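You operate a simulated robot arm through the tools that you are given. There is no shell and no other tool.

You are at the controls of a simulated robot arm. One attempt, no reset.

TASK
Brush the buff and red bricks clean and lay them on the pallet.
Fine: the brush goes back; the other bricks stay as they are. Set down upright: tan brush. What is to be rubbed or washed off counts as gone when no trace of it is left.

The check looks at the end state, three seconds after you hand in, the way a careful person would. Anything else that was tipped, shoved, dropped, spilled or broken makes it a failure.

THE ROBOT
A 6-joint arm with a two-finger gripper, fixed in place. Base frame: the origin is at the foot of the arm, x ahead of it, y to its left, z up. Readings come in m, degrees, newtons and seconds.
Its first joint turns from -166.0 to 166.0 degrees. Payload 3.43 kg.
Tool frame: the origin (TCP) lies between the finger pads and is the grasp point; the fingertips stand 0.02 m ahead of it; z points along the fingers, y is the line along which they close. Largest opening 0.19 m; the body of the gripper starts 0.248 m behind the TCP.
Orientation is that of the tool frame in the base frame, as [roll, pitch, yaw] about the fixed x, y, z axes, in that order (R = Rz(yaw) Ry(pitch) Rx(roll)). With the fingers straight down and closing along the base's y, the tool's x points along the base's -x, its y along +y and its z along -z.

THE INTERFACE
- The arm moves only by the tool drive_tool. Its argument "series" is a list of rows, each a list of 6 numbers: the shift along the tool's x, y, z in m, then the turn, a rotation vector about the tool's x, y, z in degrees. In form: [[dx, dy, dz, ax, ay, az], ...]. A call has 1 to 20 rows; each row is the pose to reach, as a shift and turn from the pose commanded when the call began, along the tool's axes at that moment. "grip" is the opening in per cent of the stroke, from 0 (shut) to 100 (fully open), set as the call begins (left out, the last holds). Rows are played at 5 a second. More than 0.05 m and 8.6 degrees between two rows, or a gripper value outside its range, and nothing of the call is played. Where a pose cannot be reached the arm comes as near as it can. A force on the tool above 40 N (or 10 N above the force at the start of the call, whichever is more), or a blocked arm, ends the call early, and 0.2 s more pass. Each finger travels about 0.153 m/s and halts on what it meets, pressing with about 24 N; the grip force reading is that of the motor and also rises with nothing between the fingers. The clock runs only during rows and for 0.2 s after the last one: add rows that repeat a pose to give the fingers time. The reply holds the time, the measured pose of the TCP, the force on the tool along the base axes, the opening and the grip force, in the units named above and with some noise, with the torque about the TCP (base axes, N m) and any sound that the robot's microphone picked up.
- Cameras (640 x 400 px; columns grow to the right, rows downward): "scene" is fixed at [0.0517, -0.4992, 1.6516]; the picture's right is [0.45, -0.89, 0.00], its down [-0.63, -0.32, -0.71] and it looks along [0.63, 0.32, -0.71] (base axes); focal length 320 px, centre (320, 200). "wrist" rides on the gripper at [0.07, -0.008, -0.288] in the tool frame; the picture's right is [0.12, 0.99, 0.00], its down [-0.96, 0.12, -0.25] and it looks along [-0.25, 0.03, 0.97] (tool axes); focal length 261 px, centre (320, 200). There is no depth. A picture from a camera that has moved, and an enlarged one, comes with that camera's place and axes in the base frame and with its lens.
- snapshot(camera): a new picture of that camera. No time passes.
- raise_lower(by): slides the trunk up (or, below 0, down) by that many m; the arm rides with it, the base frame stays. It gives what a move gives, with no picture.
- close_up(camera, box): a new picture of the part [left, top, right, bottom] of that camera's present view, enlarged. No time passes.
- job_done(): hands the job in; it is judged then, once.

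Nothing tells you positions but the pictures and the camera data. Unless the task says otherwise, let go and move clear before handing in.

The tools are called by a JSON object that holds its "method" and its "body". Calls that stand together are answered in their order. drive_tool: Moves the arm, as the interface text tells. Its arguments: {"type":"object","properties":{"series":{"type":"array"},"grip":{"type":"number"}},"required":["series"]} The other tools are called the same way: raise_lower (by) slides the trunk up or down; snapshot (camera) takes a picture; close_up (camera, box) takes an enlarged picture of a part of a camera's view; job_done () hands the job in.

At the start:

```text
time: 0.0
tcp_pos: [0.5625, -0.33, 1.2224]
tool_rot: [-180.0, 0.0, -180.0]
force: [0.3, 0.2, -0.5]
moment: [0.02, 0.03, 0.0]
opening: 0.1901
finger_force: 0.0
trunk travel left (down, up): [-0.2, 0.24]
```

scene: 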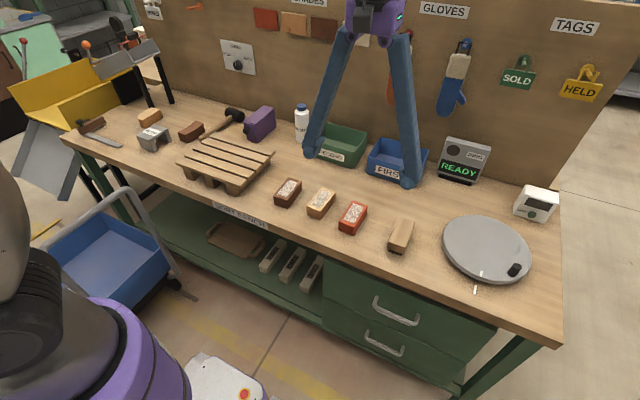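
wrist: 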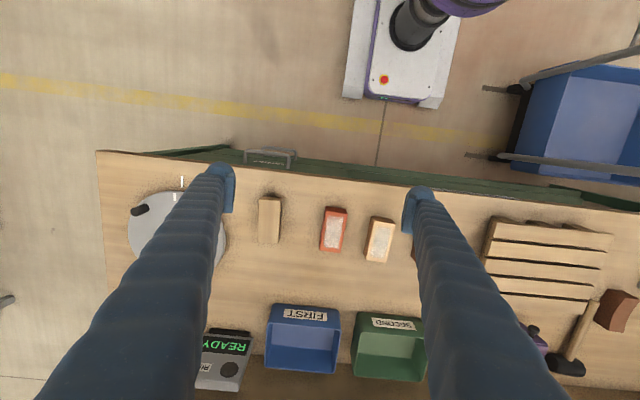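

I see a bench with a pallet, three dusty bricks (brown, buff, red), a tan brush, a turntable and bins. I'll look closer before moving.

{"method": "close_up", "body": {"camera": "scene", "box": [240, 160, 440, 285]}}

{"method": "close_up", "body": {"camera": "scene", "box": [60, 90, 300, 240]}}

{"method": "close_up", "body": {"camera": "wrist", "box": [220, 170, 460, 320]}}

{"method": "close_up", "body": {"camera": "scene", "box": [360, 120, 580, 300]}}

```text
3.20 times, centred on (340, 222) of scene
camera zoom: at [0.0517, -0.4992, 1.6516], right [0.45, -0.89, 0.0], down [-0.63, -0.32, -0.71], along [0.63, 0.32, -0.71], focal length 1022 px, centre (256, 128)
```

zoom: 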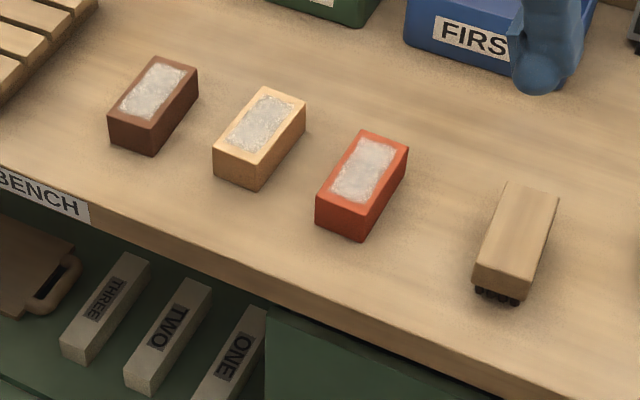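

```text
2.67 times, centred on (180, 165) of scene
camera zoom: at [0.0517, -0.4992, 1.6516], right [0.45, -0.89, 0.0], down [-0.63, -0.32, -0.71], along [0.63, 0.32, -0.71], focal length 852 px, centre (693, 293)
```

zoom: 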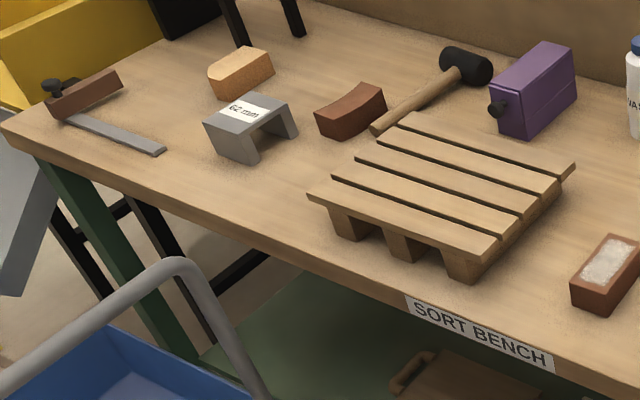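

```text
2.67 times, centred on (340, 245) of wrist
camera zoom: at [0.4907, -0.3375, 1.5105], right [-0.12, 0.99, 0.0], down [0.96, 0.12, 0.25], along [0.25, 0.03, -0.97], focal length 695 px, centre (267, 80)
```

zoom: 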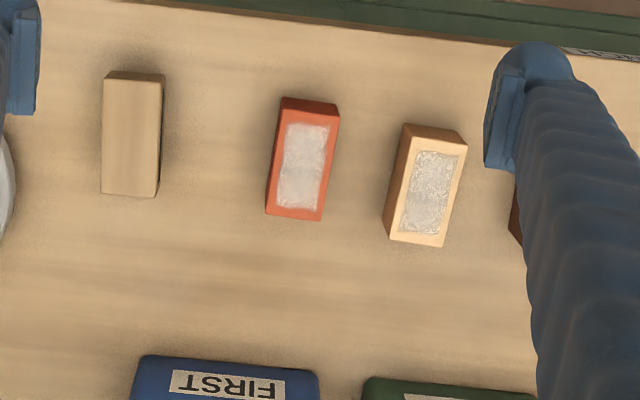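

```text
2.22 times, centred on (470, 210) of scene
camera zoom: at [0.0517, -0.4992, 1.6516], right [0.45, -0.89, 0.0], down [-0.63, -0.32, -0.71], along [0.63, 0.32, -0.71], focal length 710 px, centre (-13, 178)
```

zoom: 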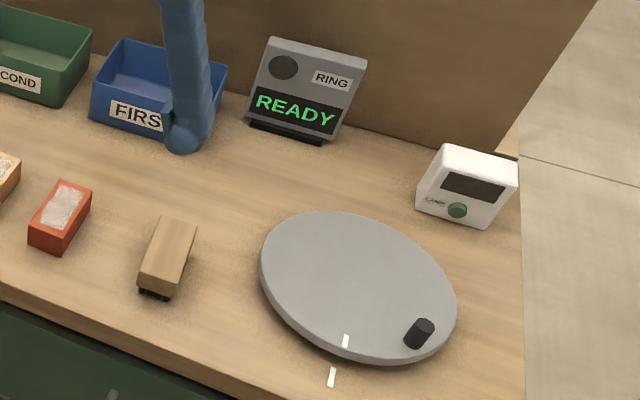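

The brush top is at about (0.72, -0.44, 0.89) and the red brick is near (0.74, -0.27). I'll move above the brush and look again from closer.

{"method": "drive_tool", "body": {"series": [[-0.02, -0.0135, 0.0215, 0, 0, 0], [-0.05, -0.034, 0.04, 0, 0, 0], [-0.08, -0.054, 0.07, 0, 0, 0], [-0.11, -0.075, 0.1, 0, 0, 0], [-0.14, -0.095, 0.13, 0, 0, 0], [-0.1585, -0.108, 0.16, 0, 0, 0], [-0.1585, -0.108, 0.172, 0, 0, 0], [-0.1585, -0.108, 0.172, 0, 0, 0]], "grip": 100}}

{"method": "snapshot", "body": {"camera": "wrist"}}

{"method": "snapshot", "body": {"camera": "scene"}}

```text
time: 1.8
tcp_pos: [0.7218, -0.4381, 1.0504]
tool_rot: [-179.9, -0.2, 179.9]
force: [-0.2, 0.7, -0.1]
moment: [0.0, 0.01, 0.0]
opening: 0.1901
finger_force: 0.0
trunk travel left (down, up): [-0.2, 0.24]
```

```text
taken
camera wrist: at [0.6493, -0.4458, 1.3385], right [-0.12, 0.99, 0.0], down [0.96, 0.12, 0.25], along [0.24, 0.03, -0.97], focal length 261 px, centre (320, 200)
```

wrist: 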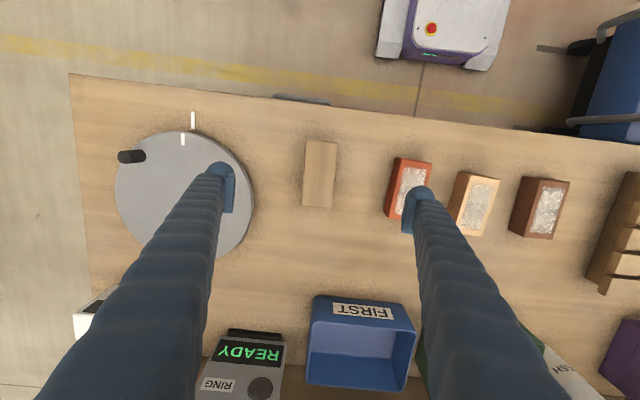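

```text
taken
```

scene: 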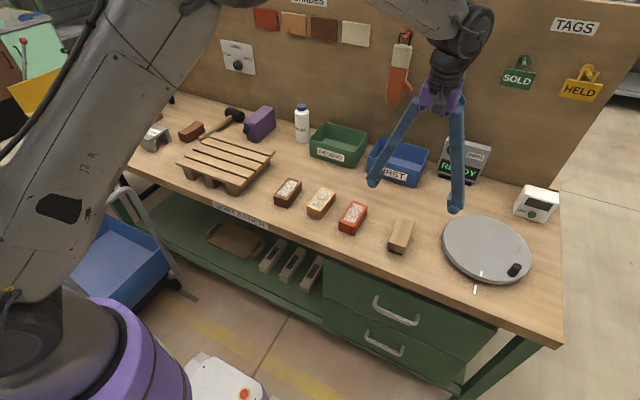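

The brush is nearly under the gripper. I'll zoom in to get its orientation and size.

{"method": "close_up", "body": {"camera": "wrist", "box": [270, 120, 370, 220]}}

{"method": "close_up", "body": {"camera": "wrist", "box": [370, 130, 590, 260]}}

{"method": "close_up", "body": {"camera": "scene", "box": [370, 200, 450, 270]}}

```text
4.00 times, centred on (320, 170) of wrist
camera zoom: at [0.6493, -0.4458, 1.3385], right [-0.12, 0.99, 0.0], down [0.96, 0.12, 0.25], along [0.24, 0.03, -0.97], focal length 1043 px, centre (320, 320)
```

zoom: 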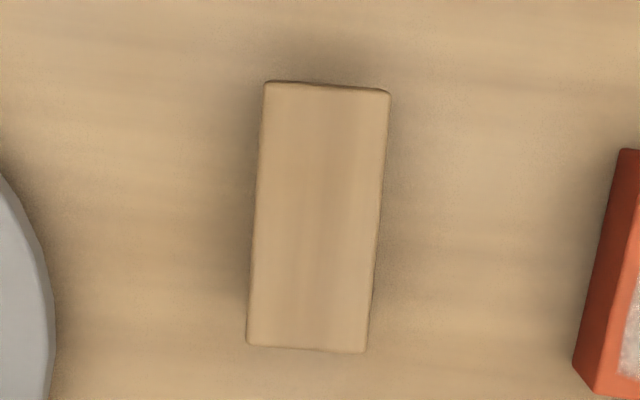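

```text
2.91 times, centred on (480, 195) of wrist
camera zoom: at [0.6493, -0.4458, 1.3385], right [-0.12, 0.99, 0.0], down [0.96, 0.12, 0.25], along [0.24, 0.03, -0.97], focal length 758 px, centre (-146, 214)
```

zoom: 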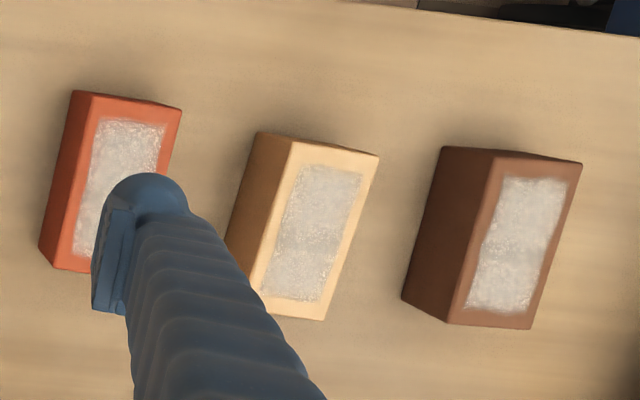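

```text
5.71 times, centred on (410, 235) of scene
camera zoom: at [0.0517, -0.4992, 1.6516], right [0.45, -0.89, 0.0], down [-0.63, -0.32, -0.71], along [0.63, 0.32, -0.71], focal length 1826 px, centre (-194, 0)
```

zoom: 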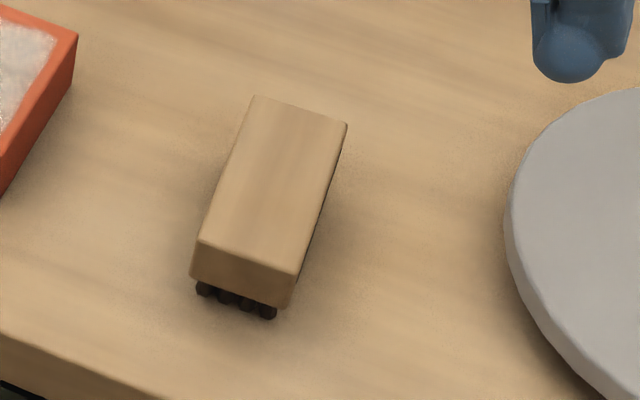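

The brush is about 0.115 × 0.053 m, centred near (0.719, -0.439) and turned about +2.4°. I'll half-close the fingers to stay clear of the turntable, align, and come down to a pre-grasp height.

{"method": "drive_tool", "body": {"series": [[0.002, -0.001, 0.02, 0, 0, -1.2], [0.002, -0.001, 0.05, 0, 0, -2.4], [0.002, -0.001, 0.08, 0, 0, -2.4], [0.002, -0.001, 0.11, 0, 0, -2.4], [0.002, -0.001, 0.11, 0, 0, -2.4]], "grip": 52}}

{"method": "snapshot", "body": {"camera": "wrist"}}

{"method": "close_up", "body": {"camera": "scene", "box": [340, 160, 480, 280]}}

```text
time: 3.0
tcp_pos: [0.7191, -0.4386, 0.9398]
tool_rot: [-180.0, -0.1, -177.6]
force: [0.3, -0.4, 0.5]
moment: [0.04, -0.02, 0.01]
opening: 0.0987
finger_force: 0.1
trunk travel left (down, up): [-0.2, 0.24]
```

```text
taken
camera wrist: at [0.6479, -0.4497, 1.2283], right [-0.16, 0.99, 0.0], down [0.96, 0.16, 0.25], along [0.24, 0.04, -0.97], focal length 261 px, centre (320, 200)
```

wrist: 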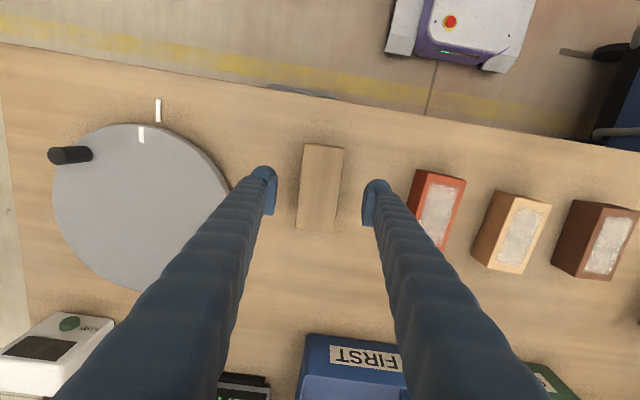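

```text
3.33 times, centred on (410, 220) of scene
camera zoom: at [0.0517, -0.4992, 1.6516], right [0.45, -0.89, 0.0], down [-0.63, -0.32, -0.71], along [0.63, 0.32, -0.71], focal length 1065 px, centre (20, 133)
```

zoom: 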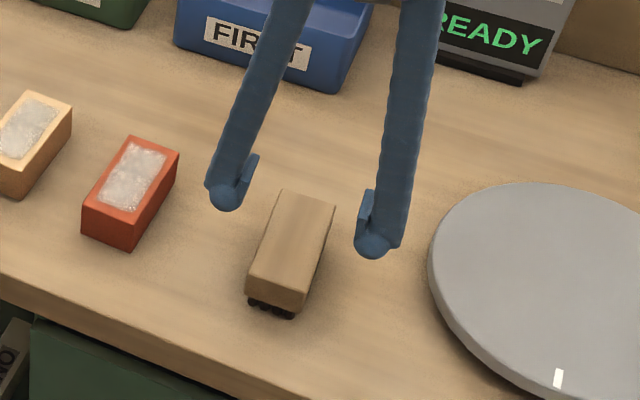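

{"method": "close_up", "body": {"camera": "wrist", "box": [250, 130, 390, 245]}}

{"method": "close_up", "body": {"camera": "wrist", "box": [390, 140, 640, 290]}}

```text
3.48 times, centred on (320, 188) of wrist
camera zoom: at [0.6479, -0.4497, 1.2283], right [-0.16, 0.99, 0.0], down [0.96, 0.16, 0.25], along [0.24, 0.04, -0.97], focal length 907 px, centre (320, 244)
```

zoom: 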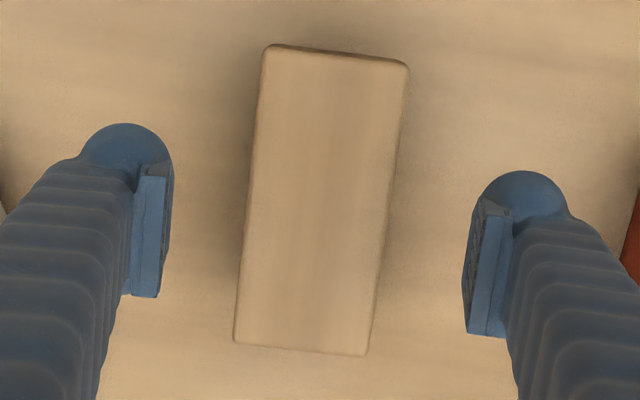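

```text
2.56 times, centred on (515, 215) of wrist
camera zoom: at [0.6479, -0.4497, 1.2283], right [-0.16, 0.99, 0.0], down [0.96, 0.16, 0.25], along [0.24, 0.04, -0.97], focal length 667 px, centre (-179, 162)
```

zoom: 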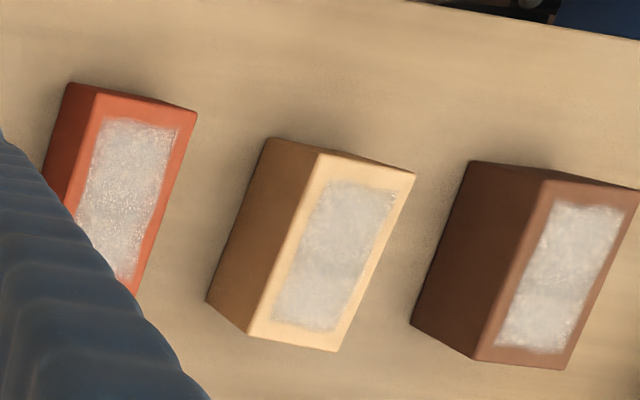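

The gripper is centred over the brush and aligned with it. I'll go down to TCP z of about 0.875 so the fingertips stay on the wood above the bristles, then close.

{"method": "drive_tool", "body": {"series": [[0, 0, 0.02, 0, 0, 0], [0, 0, 0.04, 0, 0, 0], [0, 0, 0.055, 0, 0, 0], [0, 0, 0.065, 0, 0, 0], [0, 0, 0.065, 0, 0, 0]], "grip": 52}}

{"method": "close_up", "body": {"camera": "scene", "box": [350, 190, 450, 270]}}

{"method": "close_up", "body": {"camera": "wrist", "box": [230, 110, 410, 260]}}

```text
time: 4.2
tcp_pos: [0.7195, -0.4393, 0.8745]
tool_rot: [-180.0, -0.1, -177.6]
force: [0.2, 0.4, -0.4]
moment: [0.01, 0.0, 0.02]
opening: 0.0988
finger_force: 0.0
trunk travel left (down, up): [-0.2, 0.24]
```

```text
5.00 times, centred on (400, 230) of scene
camera zoom: at [0.0517, -0.4992, 1.6516], right [0.45, -0.89, 0.0], down [-0.63, -0.32, -0.71], along [0.63, 0.32, -0.71], focal length 1598 px, centre (-80, 50)
```

zoom: 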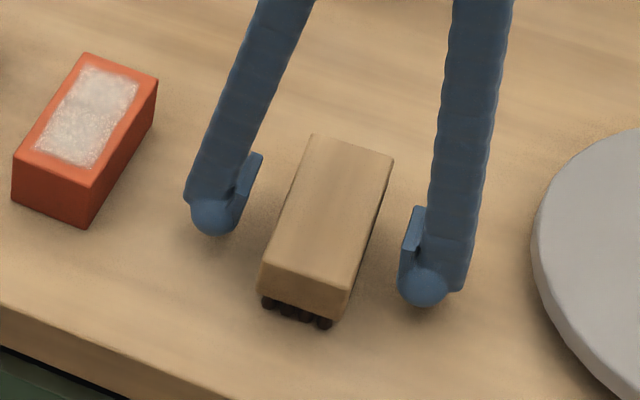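

```text
2.67 times, centred on (320, 185) of wrist
camera zoom: at [0.6475, -0.4497, 1.1636], right [-0.16, 0.99, 0.0], down [0.96, 0.16, 0.25], along [0.24, 0.04, -0.97], focal length 695 px, centre (320, 240)
```

zoom: 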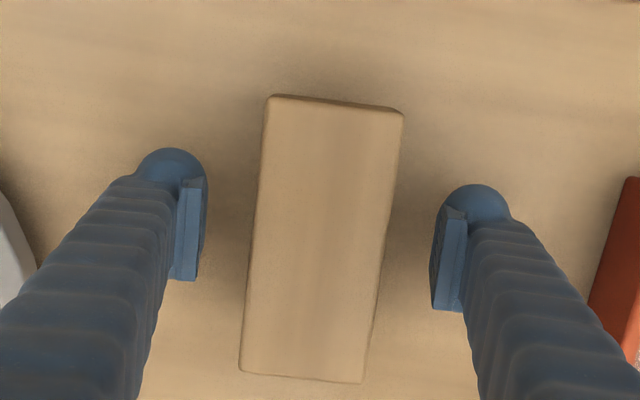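

The fingers straddle the wood with no contact. I'll close on it.

{"method": "drive_tool", "body": {"series": [[0, 0, 0, 0, 0, 0], [0, 0, 0, 0, 0, 0], [0, 0, 0, 0, 0, 0], [0, 0, 0, 0, 0, 0]], "grip": 0}}

{"method": "close_up", "body": {"camera": "scene", "box": [350, 190, 450, 270]}}

```text
time: 5.2
tcp_pos: [0.7173, -0.4399, 0.8752]
tool_rot: [179.9, -0.1, -177.6]
force: [0.2, -0.6, 0.6]
moment: [0.02, -0.02, 0.02]
opening: 0.0531
finger_force: 24.2
trunk travel left (down, up): [-0.2, 0.24]
```

```text
5.00 times, centred on (400, 230) of scene
camera zoom: at [0.0517, -0.4992, 1.6516], right [0.45, -0.89, 0.0], down [-0.63, -0.32, -0.71], along [0.63, 0.32, -0.71], focal length 1598 px, centre (-80, 50)
```

zoom: 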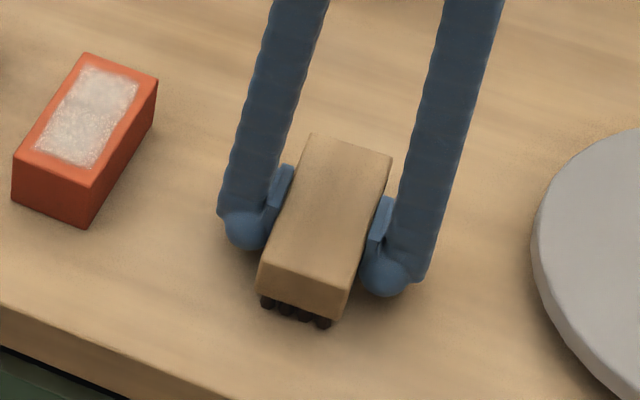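

The brush is held (0.053 m opening, 24 N). I'll lift it and pull back to one side so the wrist camera sees all three bricks.

{"method": "drive_tool", "body": {"series": [[0, 0, -0.02, 0, 0, 0], [0, 0, -0.05, 0, 0, 0], [0, 0, -0.09, 0, 0, 0], [0, 0, -0.125, 0, 0, 0], [0.015, 0.032, -0.125, 0, 0, 0], [0.03, 0.064, -0.125, 0, 0, 0], [0.045, 0.096, -0.125, 0, 0, 0], [0.06, 0.128, -0.125, 0, 0, 0], [0.076, 0.16, -0.125, 0, 0, 0], [0.092, 0.194, -0.125, 0, 0, 0], [0.092, 0.194, -0.125, 0, 0, 0], [0.092, 0.194, -0.125, 0, 0, 0]]}}

{"method": "snapshot", "body": {"camera": "wrist"}}

{"method": "snapshot", "body": {"camera": "scene"}}

```text
time: 7.8
tcp_pos: [0.6177, -0.2499, 1.0003]
tool_rot: [180.0, 0.0, -177.6]
force: [1.0, -1.1, -1.1]
moment: [0.07, 0.0, -0.02]
opening: 0.0531
finger_force: 24.7
trunk travel left (down, up): [-0.2, 0.24]
```

```text
taken
camera wrist: at [0.5473, -0.2597, 1.2883], right [-0.16, 0.99, 0.0], down [0.96, 0.16, 0.25], along [0.24, 0.04, -0.97], focal length 261 px, centre (320, 200)
```

wrist: 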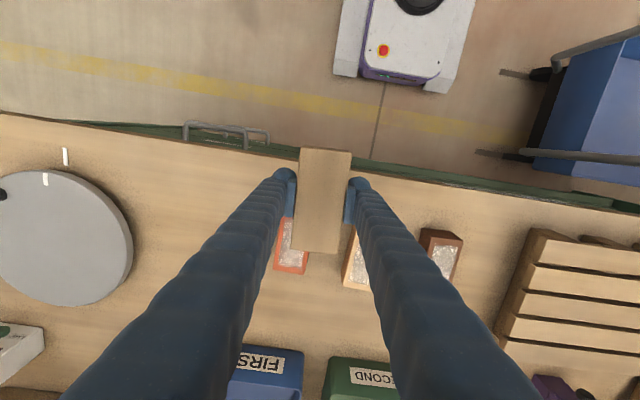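

```text
taken
```

scene: 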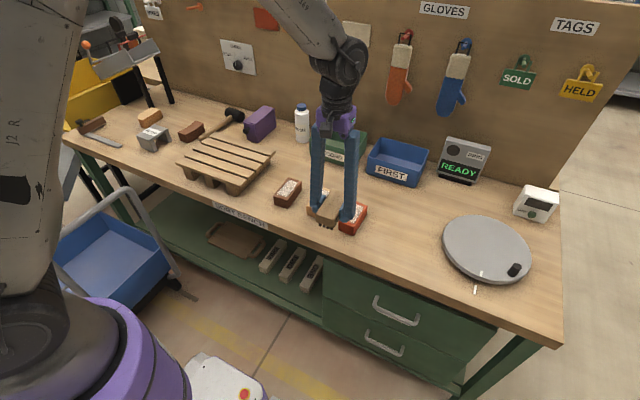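

The brush hides the bricks from here. I'll shift outward over the bench at a safe height so the bricks appear above the brush in the wrist picture.

{"method": "drive_tool", "body": {"series": [[-0.04, 0.001, 0, 0, 0, 0.4], [-0.08, 0.002, 0, 0, 0, 0.8], [-0.12, 0.003, 0, 0, 0, 1.2], [-0.16, 0.004, 0, 0, 0, 1.6], [-0.2, 0.005, 0, 0, 0, 2.0], [-0.2304, 0.0054, 0, 0, 0, 2.4], [-0.2304, 0.0054, 0, 0, 0, 2.4], [-0.2304, 0.0054, 0, 0, 0, 2.4]]}}

{"method": "snapshot", "body": {"camera": "wrist"}}

{"method": "close_up", "body": {"camera": "scene", "box": [260, 165, 380, 245]}}

```text
time: 9.6
tcp_pos: [0.8508, -0.2354, 0.9999]
tool_rot: [-179.9, -0.1, -180.0]
force: [0.0, 0.2, -1.3]
moment: [0.01, 0.0, 0.0]
opening: 0.0531
finger_force: 23.9
trunk travel left (down, up): [-0.2, 0.24]
```

```text
taken
camera wrist: at [0.7787, -0.2417, 1.2885], right [-0.12, 0.99, 0.0], down [0.96, 0.12, 0.25], along [0.24, 0.03, -0.97], focal length 261 px, centre (320, 200)
```

wrist: 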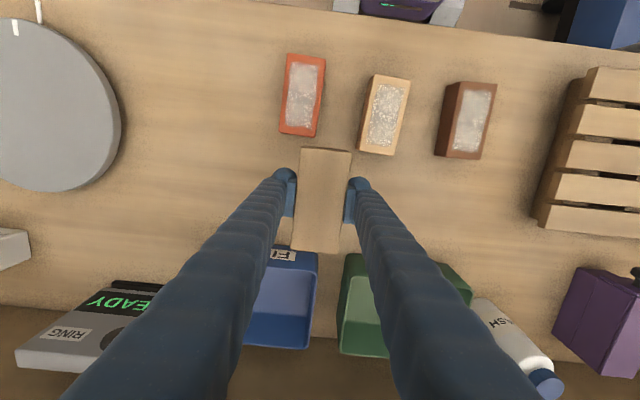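

```text
5.00 times, centred on (320, 205) of scene
camera zoom: at [0.0517, -0.4992, 1.6516], right [0.45, -0.89, 0.0], down [-0.63, -0.32, -0.71], along [0.63, 0.32, -0.71], focal length 1598 px, centre (320, 175)
```

zoom: 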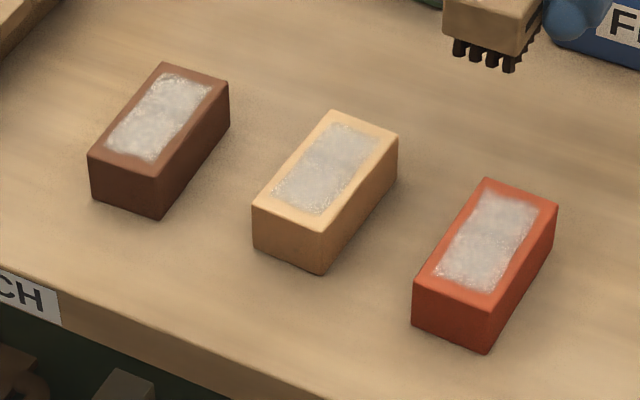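

{"method": "close_up", "body": {"camera": "wrist", "box": [260, 40, 420, 165]}}

{"method": "close_up", "body": {"camera": "wrist", "box": [400, 50, 640, 260]}}

{"method": "close_up", "body": {"camera": "scene", "box": [335, 150, 415, 200]}}

```text
3.20 times, centred on (340, 102) of wrist
camera zoom: at [0.7787, -0.2417, 1.2885], right [-0.12, 0.99, 0.0], down [0.96, 0.12, 0.25], along [0.24, 0.03, -0.97], focal length 834 px, centre (256, 512)
```

zoom: 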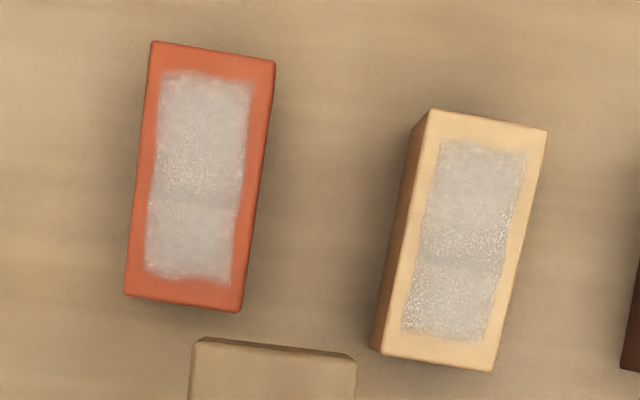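

```text
1.90 times, centred on (520, 155) of wrist
camera zoom: at [0.7787, -0.2417, 1.2885], right [-0.12, 0.99, 0.0], down [0.96, 0.12, 0.25], along [0.24, 0.03, -0.97], focal length 496 px, centre (-61, 286)
```

zoom: 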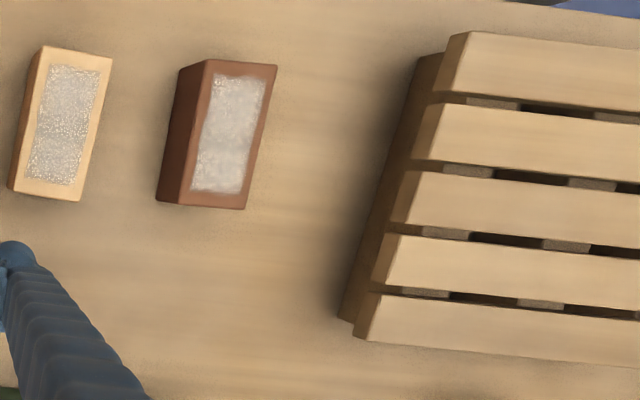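

```text
8.00 times, centred on (375, 175) of scene
camera zoom: at [0.0517, -0.4992, 1.6516], right [0.45, -0.89, 0.0], down [-0.63, -0.32, -0.71], along [0.63, 0.32, -0.71], focal length 2556 px, centre (-120, 400)
```

zoom: 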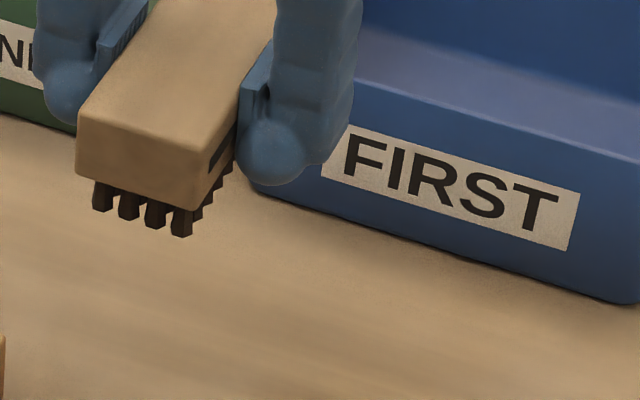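

The bricks measure about 0.11 × 0.055 × 0.042 m, with red centred at (0.7305, -0.2755) turned -1.7° and buff at (0.743, -0.1495) turned -2.4°. I'll bring the brush over red and stop a little above contact height.

{"method": "drive_tool", "body": {"series": [[0.03, -0.0105, 0, 0, 0, 0.5], [0.06, -0.021, 0, 0, 0, 1.0], [0.09, -0.0315, 0, 0, 0, 1.4], [0.1185, -0.0415, 0, 0, 0, 1.7], [0.1185, -0.0415, 0.025, 0, 0, 1.7], [0.1185, -0.0415, 0.05, 0, 0, 1.7], [0.1185, -0.0415, 0.07, 0, 0, 1.7], [0.1185, -0.0415, 0.0754, 0, 0, 1.7], [0.1185, -0.0415, 0.0754, 0, 0, 1.7]]}}

{"method": "close_up", "body": {"camera": "scene", "box": [300, 170, 400, 250]}}

{"method": "close_up", "body": {"camera": "wrist", "box": [240, 110, 400, 270]}}

```text
time: 11.6
tcp_pos: [0.7308, -0.2753, 0.9268]
tool_rot: [179.9, 0.0, 178.3]
force: [0.6, -1.0, -1.7]
moment: [0.02, -0.01, 0.0]
opening: 0.0533
finger_force: 23.7
trunk travel left (down, up): [-0.2, 0.24]
```

```text
5.00 times, centred on (350, 210) of scene
camera zoom: at [0.0517, -0.4992, 1.6516], right [0.45, -0.89, 0.0], down [-0.63, -0.32, -0.71], along [0.63, 0.32, -0.71], focal length 1598 px, centre (170, 150)
```

zoom: 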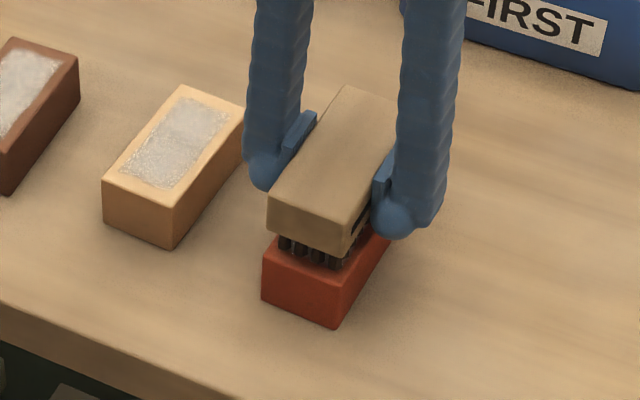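

```text
2.50 times, centred on (320, 190) of wrist
camera zoom: at [0.6586, -0.2806, 1.2132], right [-0.09, 1.0, 0.0], down [0.97, 0.09, 0.25], along [0.25, 0.02, -0.97], focal length 652 px, centre (320, 225)
```

zoom: 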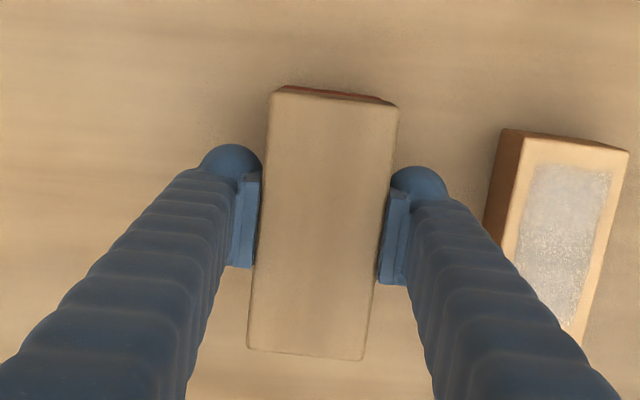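

The brush sits centred over red and just above it. I'll lower it in small steps and watch the force.

{"method": "drive_tool", "body": {"series": [[0, 0, 0.002, 0, 0, 0], [0, 0, 0.004, 0, 0, 0], [0, 0, 0.004, 0, 0, 0]]}}

```text
time: 12.4
tcp_pos: [0.7295, -0.2754, 0.9209]
tool_rot: [180.0, 0.0, 178.4]
force: [-0.1, 0.3, -1.2]
moment: [-0.02, -0.02, -0.04]
opening: 0.053
finger_force: 24.3
trunk travel left (down, up): [-0.2, 0.24]
```

{"method": "drive_tool", "body": {"series": [[0, 0, 0.001, 0, 0, 0], [0, 0, 0.002, 0, 0, 0], [0, 0, 0.002, 0, 0, 0]]}}

{"method": "close_up", "body": {"camera": "scene", "box": [330, 190, 380, 230]}}

```text
time: 13.2
tcp_pos: [0.7293, -0.2754, 0.9206]
tool_rot: [-180.0, 0.0, 178.3]
force: [1.1, 0.8, 13.1]
moment: [0.13, 0.48, 0.0]
opening: 0.0528
finger_force: 24.5
trunk travel left (down, up): [-0.2, 0.24]
```

```text
10.00 times, centred on (355, 210) of scene
camera zoom: at [0.0517, -0.4992, 1.6516], right [0.45, -0.89, 0.0], down [-0.63, -0.32, -0.71], along [0.63, 0.32, -0.71], focal length 3195 px, centre (-30, 100)
```

zoom: 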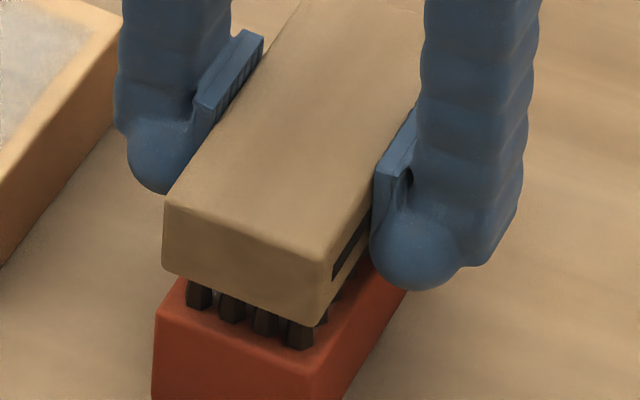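

Contact comes at about z 0.9205, which makes the brick about 45 mm tall. I'll ease the pressure slightly and stroke along the brick's length with small sideways offsets.

{"method": "drive_tool", "body": {"series": [[0, 0, -0.0005, 0, 0, 0], [0.015, 0, -0.0005, 0, 0, 0], [0.03, 0, -0.0005, 0, 0, 0], [0.015, 0, -0.0005, 0, 0, 0], [0, 0, -0.0005, 0, 0, 0], [-0.015, 0, -0.0005, 0, 0, 0], [-0.03, 0, -0.0005, 0, 0, 0], [-0.03, 0.007, -0.0005, 0, 0, 0], [-0.015, 0.007, -0.0005, 0, 0, 0], [0, 0.007, -0.0005, 0, 0, 0], [0.015, 0.007, -0.0005, 0, 0, 0], [0.03, 0.007, -0.0005, 0, 0, 0], [0.03, 0, -0.0005, 0, 0, 0], [0.03, -0.007, -0.0005, 0, 0, 0], [0.015, -0.007, -0.0005, 0, 0, 0], [0, -0.007, -0.0005, 0, 0, 0], [-0.015, -0.007, -0.0005, 0, 0, 0], [-0.03, -0.007, -0.0005, 0, 0, 0], [-0.015, 0, -0.0005, 0, 0, 0], [0, 0, -0.0005, 0, 0, 0]]}}

{"method": "close_up", "body": {"camera": "scene", "box": [300, 170, 400, 250]}}

{"method": "close_up", "body": {"camera": "wrist", "box": [240, 110, 400, 270]}}

```text
time: 17.4
tcp_pos: [0.7301, -0.2753, 0.9192]
tool_rot: [-180.0, 0.0, 178.3]
force: [-0.7, -0.9, 9.3]
moment: [-0.09, -0.51, -0.06]
opening: 0.053
finger_force: 24.1
trunk travel left (down, up): [-0.2, 0.24]
```

```text
5.00 times, centred on (350, 210) of scene
camera zoom: at [0.0517, -0.4992, 1.6516], right [0.45, -0.89, 0.0], down [-0.63, -0.32, -0.71], along [0.63, 0.32, -0.71], focal length 1598 px, centre (170, 150)
```

zoom: 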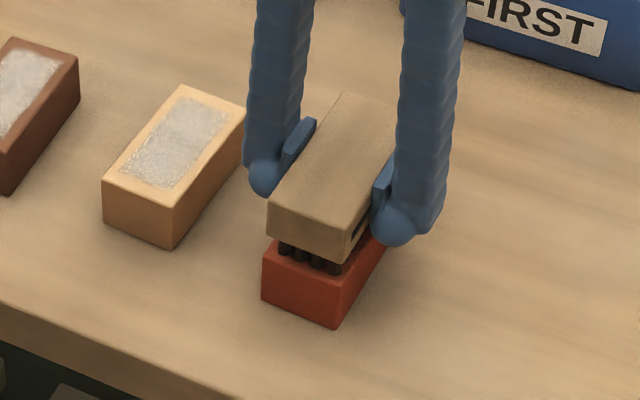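

```text
2.50 times, centred on (320, 190) of wrist
camera zoom: at [0.6579, -0.2811, 1.2082], right [-0.09, 1.0, 0.0], down [0.97, 0.09, 0.25], along [0.25, 0.02, -0.97], focal length 652 px, centre (320, 225)
```

zoom: 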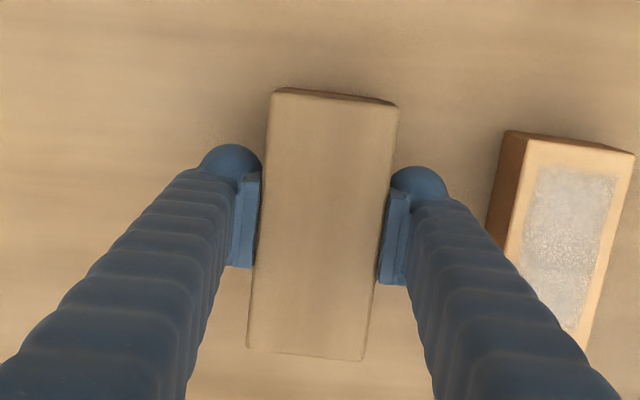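

The brick didn't shift. I'll lift off and move back to the viewpoint to check the red brick for any remaining dust.

{"method": "drive_tool", "body": {"series": [[0, 0, -0.02, 0, 0, 0], [0, 0, -0.05, 0, 0, 0], [0, 0, -0.08, 0, 0, 0], [-0.03, 0.01, -0.08, 0, 0, 0], [-0.07, 0.025, -0.08, 0, 0, 0], [-0.1188, 0.0435, -0.08, 0, 0, 0], [-0.1188, 0.0435, -0.08, 0, 0, 0], [-0.1188, 0.0435, -0.08, 0, 0, 0]]}}

{"method": "close_up", "body": {"camera": "wrist", "box": [260, 30, 420, 155]}}

{"method": "close_up", "body": {"camera": "scene", "box": [320, 190, 390, 240]}}

```text
refused: row 6 steps farther than a row can; nothing moved
```

```text
3.20 times, centred on (340, 92) of wrist
camera zoom: at [0.6579, -0.2811, 1.2082], right [-0.09, 1.0, 0.0], down [0.97, 0.09, 0.25], along [0.25, 0.02, -0.97], focal length 834 px, centre (256, 544)
```

zoom: 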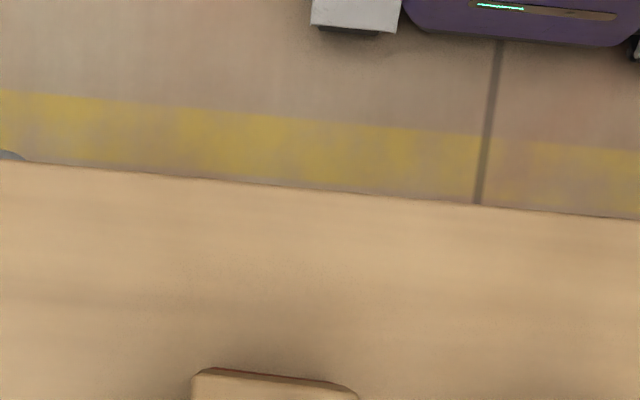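

```text
8.00 times, centred on (355, 215) of scene
camera zoom: at [0.0517, -0.4992, 1.6516], right [0.45, -0.89, 0.0], down [-0.63, -0.32, -0.71], along [0.63, 0.32, -0.71], focal length 2556 px, centre (40, 80)
```

zoom: 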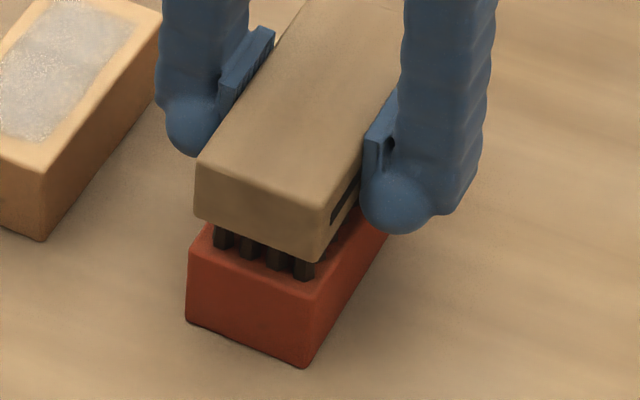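

That call was refused because one step was too long, so nothing moved. I'll resend it with smaller steps.

{"method": "drive_tool", "body": {"series": [[0, 0, -0.02, 0, 0, 0], [0, 0, -0.05, 0, 0, 0], [0, 0, -0.08, 0, 0, 0], [-0.03, 0.01, -0.08, 0, 0, 0], [-0.06, 0.021, -0.08, 0, 0, 0], [-0.09, 0.032, -0.08, 0, 0, 0], [-0.1188, 0.0435, -0.08, 0, 0, 0], [-0.1188, 0.0435, -0.08, 0, 0, 0], [-0.1188, 0.0435, -0.08, 0, 0, 0]]}}

{"method": "close_up", "body": {"camera": "wrist", "box": [260, 30, 420, 155]}}

{"method": "close_up", "body": {"camera": "scene", "box": [320, 190, 390, 240]}}

```text
time: 19.4
tcp_pos: [0.8504, -0.2341, 0.9984]
tool_rot: [-179.9, -0.1, 178.2]
force: [-0.8, 0.3, -1.4]
moment: [0.03, -0.03, -0.02]
opening: 0.0529
finger_force: 24.0
trunk travel left (down, up): [-0.2, 0.24]
```

```text
3.20 times, centred on (340, 92) of wrist
camera zoom: at [0.7792, -0.2403, 1.2865], right [-0.09, 1.0, 0.0], down [0.97, 0.09, 0.25], along [0.25, 0.02, -0.97], focal length 834 px, centre (256, 544)
```

zoom: 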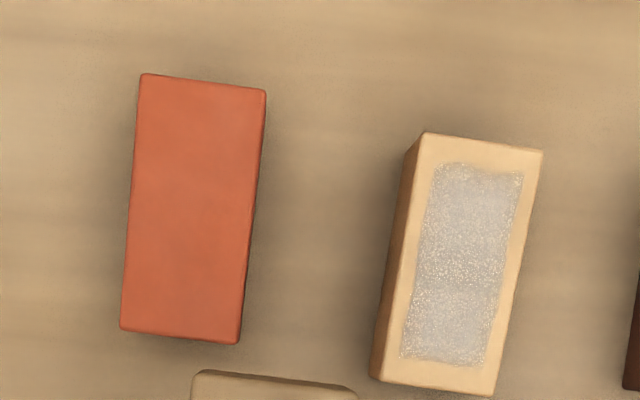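

```text
8.00 times, centred on (355, 215) of scene
camera zoom: at [0.0517, -0.4992, 1.6516], right [0.45, -0.89, 0.0], down [-0.63, -0.32, -0.71], along [0.63, 0.32, -0.71], focal length 2556 px, centre (40, 80)
```

zoom: 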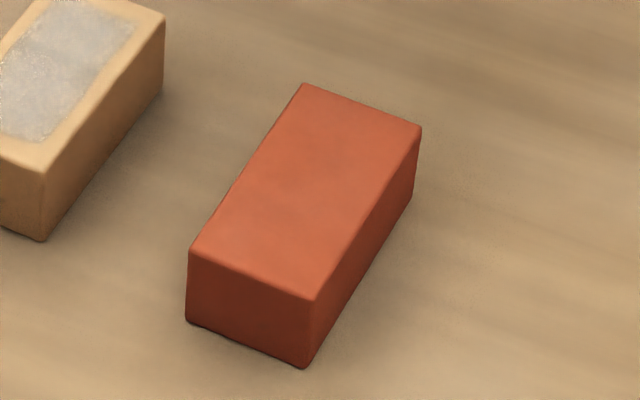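

Red looks clean. I'll zoom in further in case a faint trace remains.

{"method": "close_up", "body": {"camera": "wrist", "box": [295, 50, 350, 140]}}

{"method": "close_up", "body": {"camera": "scene", "box": [335, 198, 380, 230]}}

```text
4.44 times, centred on (322, 95) of wrist
camera zoom: at [0.7792, -0.2403, 1.2865], right [-0.09, 1.0, 0.0], down [0.97, 0.09, 0.25], along [0.25, 0.02, -0.97], focal length 1158 px, centre (309, 667)
```

zoom: 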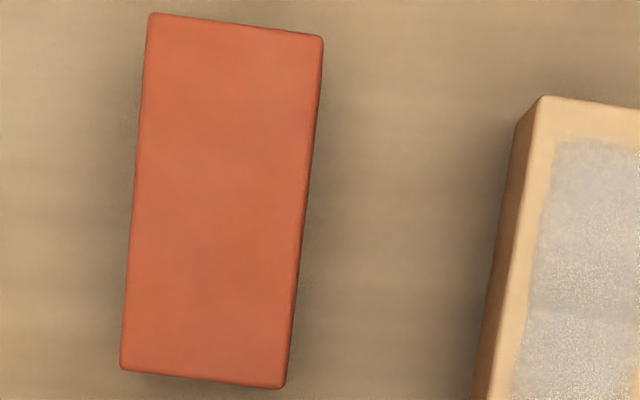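

```text
12.50 times, centred on (358, 214) of scene
camera zoom: at [0.0517, -0.4992, 1.6516], right [0.45, -0.89, 0.0], down [-0.63, -0.32, -0.71], along [0.63, 0.32, -0.71], focal length 3994 px, centre (-149, 25)
```

zoom: 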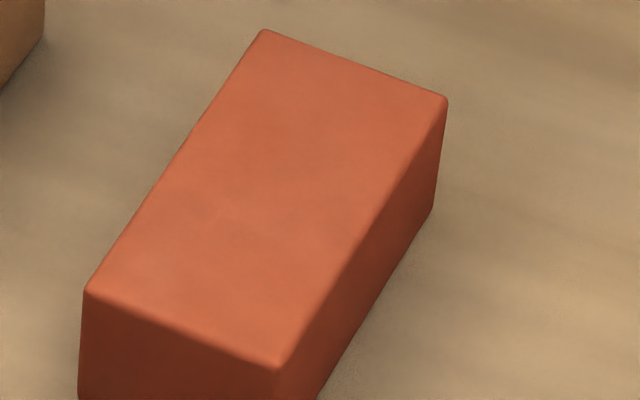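

Red appears clean. Next I'll take the brush to the buff brick and approach it the same way.

{"method": "drive_tool", "body": {"series": [[0.0276, 0.0207, 0, 0, 0, 0.2], [0.0552, 0.0414, 0, 0, 0, 0.4], [0.083, 0.0621, 0, 0, 0, 0.6], [0.1103, 0.0828, 0, 0, 0, 0.7], [0.1103, 0.0828, 0.03, 0, 0, 0.7], [0.1103, 0.0828, 0.06, 0, 0, 0.7], [0.1103, 0.0828, 0.0745, 0, 0, 0.7], [0.1103, 0.0828, 0.0775, 0, 0, 0.7], [0.1103, 0.0828, 0.0775, 0, 0, 0.7]]}}

{"method": "close_up", "body": {"camera": "scene", "box": [270, 150, 370, 230]}}

{"method": "close_up", "body": {"camera": "wrist", "box": [220, 110, 420, 270]}}

```text
time: 21.4
tcp_pos: [0.7431, -0.1497, 0.9208]
tool_rot: [180.0, 0.0, 177.5]
force: [0.1, -0.6, -1.9]
moment: [0.01, -0.01, -0.01]
opening: 0.0532
finger_force: 24.4
trunk travel left (down, up): [-0.2, 0.24]
```

```text
5.00 times, centred on (320, 190) of scene
camera zoom: at [0.0517, -0.4992, 1.6516], right [0.45, -0.89, 0.0], down [-0.63, -0.32, -0.71], along [0.63, 0.32, -0.71], focal length 1598 px, centre (320, 250)
```

zoom: 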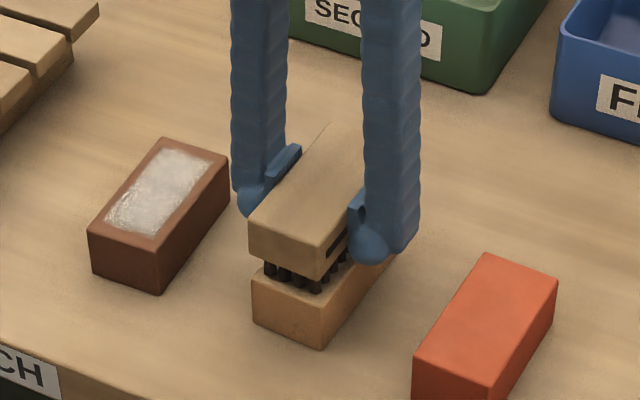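

```text
2.50 times, centred on (320, 190) of wrist
camera zoom: at [0.6712, -0.1542, 1.21], right [-0.08, 1.0, 0.0], down [0.97, 0.07, 0.25], along [0.25, 0.02, -0.97], focal length 652 px, centre (320, 225)
```

zoom: 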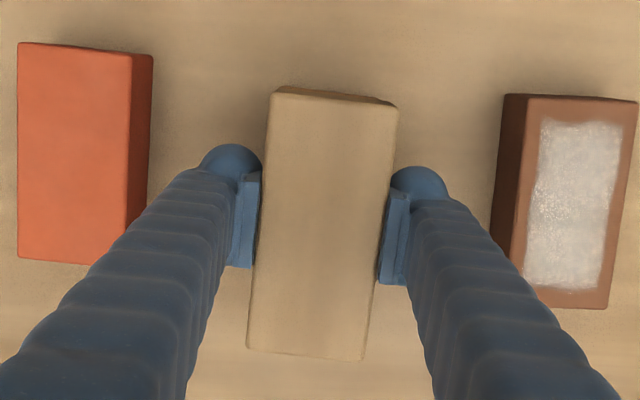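

{"method": "drive_tool", "body": {"series": [[0, 0, 0.001, 0, 0, 0], [0, 0, 0.002, 0, 0, 0], [0, 0, 0.0025, 0, 0, 0], [0, 0, 0.0025, 0, 0, 0]]}}

```text
time: 22.4
tcp_pos: [0.7428, -0.1496, 0.9198]
tool_rot: [179.9, 0.0, 177.6]
force: [-0.3, 1.8, 5.8]
moment: [0.02, -0.09, 0.03]
opening: 0.0531
finger_force: 23.9
trunk travel left (down, up): [-0.2, 0.24]
```

There is light contact of about 7 N, so I'll stroke the buff brick with the same pattern.

{"method": "drive_tool", "body": {"series": [[0, 0, 0, 0, 0, 0], [0.015, 0, 0, 0, 0, 0], [0.03, 0, 0, 0, 0, 0], [0.015, 0, 0, 0, 0, 0], [0, 0, 0, 0, 0, 0], [-0.015, 0, 0, 0, 0, 0], [-0.03, 0, 0, 0, 0, 0], [-0.03, 0.007, 0, 0, 0, 0], [-0.015, 0.007, 0, 0, 0, 0], [0, 0.007, 0, 0, 0, 0], [0.015, 0.007, 0, 0, 0, 0], [0.03, 0.007, 0, 0, 0, 0], [0.03, 0, 0, 0, 0, 0], [0.03, -0.007, 0, 0, 0, 0], [0.015, -0.007, 0, 0, 0, 0], [0, -0.007, 0, 0, 0, 0], [-0.015, -0.007, 0, 0, 0, 0], [-0.03, -0.007, 0, 0, 0, 0], [-0.015, 0, 0, 0, 0, 0], [0, 0, 0, 0, 0, 0]]}}

{"method": "drive_tool", "body": {"series": [[0.015, 0.003, 0, 0, 0, 0], [0.03, 0.003, 0, 0, 0, 0], [0.015, 0.003, 0, 0, 0, 0], [0, 0.003, 0, 0, 0, 0], [-0.015, 0.003, 0, 0, 0, 0], [-0.03, 0.003, 0, 0, 0, 0], [-0.03, -0.004, 0, 0, 0, 0], [-0.015, -0.004, 0, 0, 0, 0], [0, -0.004, 0, 0, 0, 0], [0.015, -0.004, 0, 0, 0, 0], [0.03, -0.004, 0, 0, 0, 0], [0.015, 0, 0, 0, 0, 0], [0, 0, 0, 0, 0, 0]]}}

{"method": "close_up", "body": {"camera": "scene", "box": [270, 150, 370, 230]}}

```text
time: 26.6
tcp_pos: [0.7421, -0.1494, 0.9191]
tool_rot: [-179.9, -0.1, 177.5]
force: [-2.6, -1.3, 4.8]
moment: [-0.02, -0.23, -0.03]
opening: 0.053
finger_force: 23.6
trunk travel left (down, up): [-0.2, 0.24]
```

```text
time: 29.4
tcp_pos: [0.7436, -0.1492, 0.919]
tool_rot: [-180.0, 0.0, 177.6]
force: [1.5, -0.5, 1.7]
moment: [-0.1, -0.03, 0.0]
opening: 0.0532
finger_force: 24.1
trunk travel left (down, up): [-0.2, 0.24]
```

```text
5.00 times, centred on (320, 190) of scene
camera zoom: at [0.0517, -0.4992, 1.6516], right [0.45, -0.89, 0.0], down [-0.63, -0.32, -0.71], along [0.63, 0.32, -0.71], focal length 1598 px, centre (320, 250)
```

zoom: 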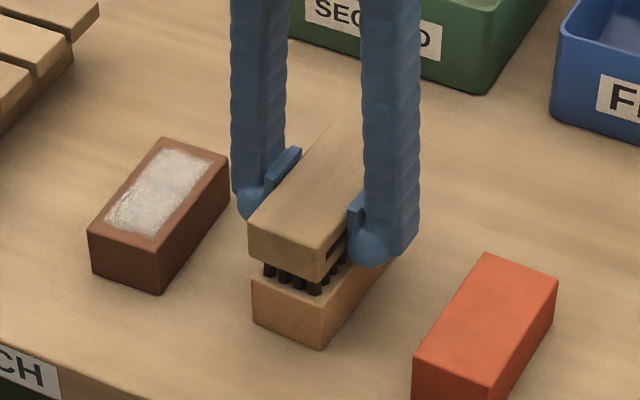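

The second pass is done and the brick held still. I'll lift and inspect both bricks.

{"method": "drive_tool", "body": {"series": [[0, 0, -0.02, 0, 0, 0], [0, 0, -0.05, 0, 0, 0], [0, 0, -0.08, 0, 0, 0], [-0.03, -0.011, -0.08, 0, 0, 0], [-0.06, -0.022, -0.08, 0, 0, 0], [-0.09, -0.033, -0.08, 0, 0, 0], [-0.1096, -0.0415, -0.08, 0, 0, 0], [-0.1096, -0.0415, -0.08, 0, 0, 0], [-0.1096, -0.0415, -0.08, 0, 0, 0]]}}

{"method": "close_up", "body": {"camera": "wrist", "box": [260, 30, 420, 155]}}

{"method": "close_up", "body": {"camera": "scene", "box": [295, 180, 345, 220]}}

{"method": "close_up", "body": {"camera": "wrist", "box": [340, 60, 410, 165]}}

{"method": "close_up", "body": {"camera": "wrist", "box": [270, 45, 340, 150]}}

```text
time: 31.4
tcp_pos: [0.8498, -0.1947, 0.9998]
tool_rot: [-180.0, 0.0, 177.6]
force: [0.2, -0.9, -2.1]
moment: [0.01, 0.0, 0.04]
opening: 0.0531
finger_force: 24.6
trunk travel left (down, up): [-0.2, 0.24]
```

```text
3.20 times, centred on (340, 92) of wrist
camera zoom: at [0.7778, -0.1992, 1.2874], right [-0.08, 1.0, 0.0], down [0.97, 0.08, 0.25], along [0.25, 0.02, -0.97], focal length 834 px, centre (256, 544)
```

zoom: 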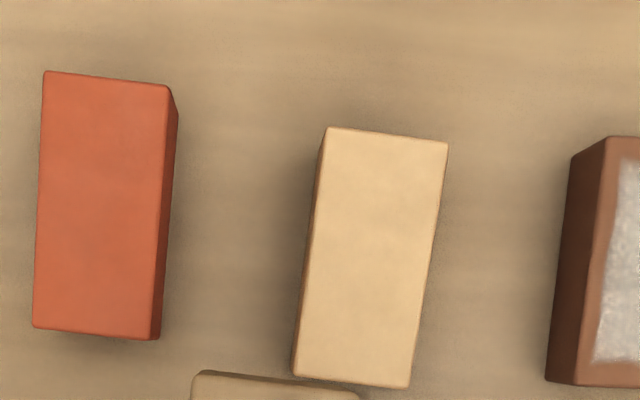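

```text
10.00 times, centred on (320, 200) of scene
camera zoom: at [0.0517, -0.4992, 1.6516], right [0.45, -0.89, 0.0], down [-0.63, -0.32, -0.71], along [0.63, 0.32, -0.71], focal length 3195 px, centre (320, 200)
```

zoom: 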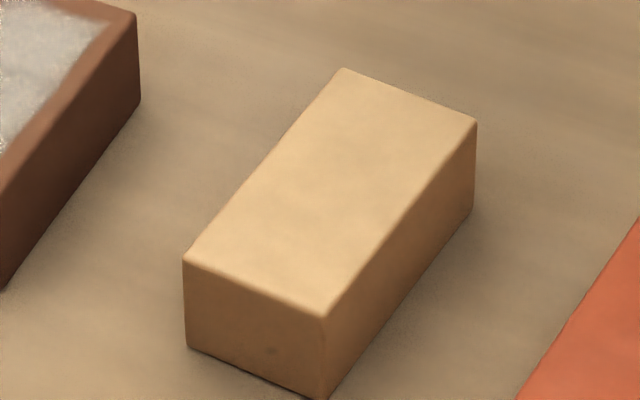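

```text
3.81 times, centred on (375, 112) of wrist
camera zoom: at [0.7778, -0.1992, 1.2874], right [-0.08, 1.0, 0.0], down [0.97, 0.08, 0.25], along [0.25, 0.02, -0.97], focal length 993 px, centre (110, 533)
```

zoom: 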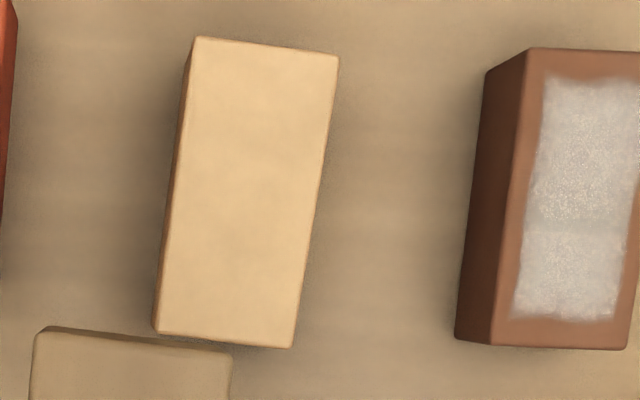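

```text
3.81 times, centred on (305, 98) of wrist
camera zoom: at [0.7778, -0.1992, 1.2874], right [-0.08, 1.0, 0.0], down [0.97, 0.08, 0.25], along [0.25, 0.02, -0.97], focal length 993 px, centre (377, 590)
```

zoom: 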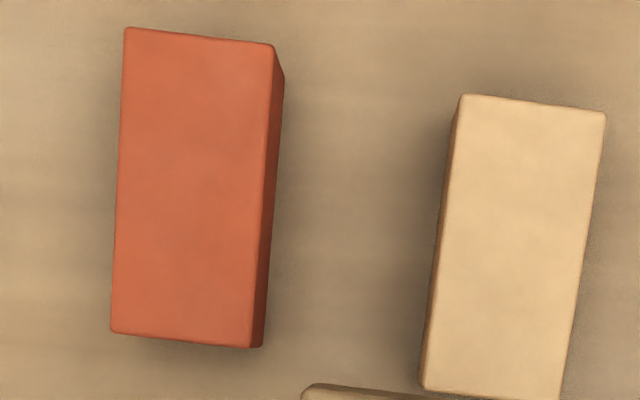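

Both look clean. I'll give red a second full pass like buff had, to be certain.

{"method": "drive_tool", "body": {"series": [[0.029, -0.0212, 0, 0, 0, -0.2], [0.058, -0.0425, 0, 0, 0, -0.4], [0.087, -0.0637, 0, 0, 0, -0.6], [0.1165, -0.0849, 0, 0, 0, -0.7], [0.1165, -0.0849, 0.03, 0, 0, -0.7], [0.1165, -0.0849, 0.06, 0, 0, -0.7], [0.1165, -0.0849, 0.0755, 0, 0, -0.7], [0.1165, -0.0849, 0.0785, 0, 0, -0.7], [0.1165, -0.0849, 0.0795, 0, 0, -0.7], [0.1165, -0.0849, 0.08, 0, 0, -0.7], [0.1165, -0.0849, 0.08, 0, 0, -0.7]]}}

```text
time: 33.8
tcp_pos: [0.7304, -0.2749, 0.9196]
tool_rot: [-180.0, 0.1, 178.3]
force: [0.0, 0.2, 3.9]
moment: [0.05, 0.06, -0.04]
opening: 0.053
finger_force: 23.8
trunk travel left (down, up): [-0.2, 0.24]
```

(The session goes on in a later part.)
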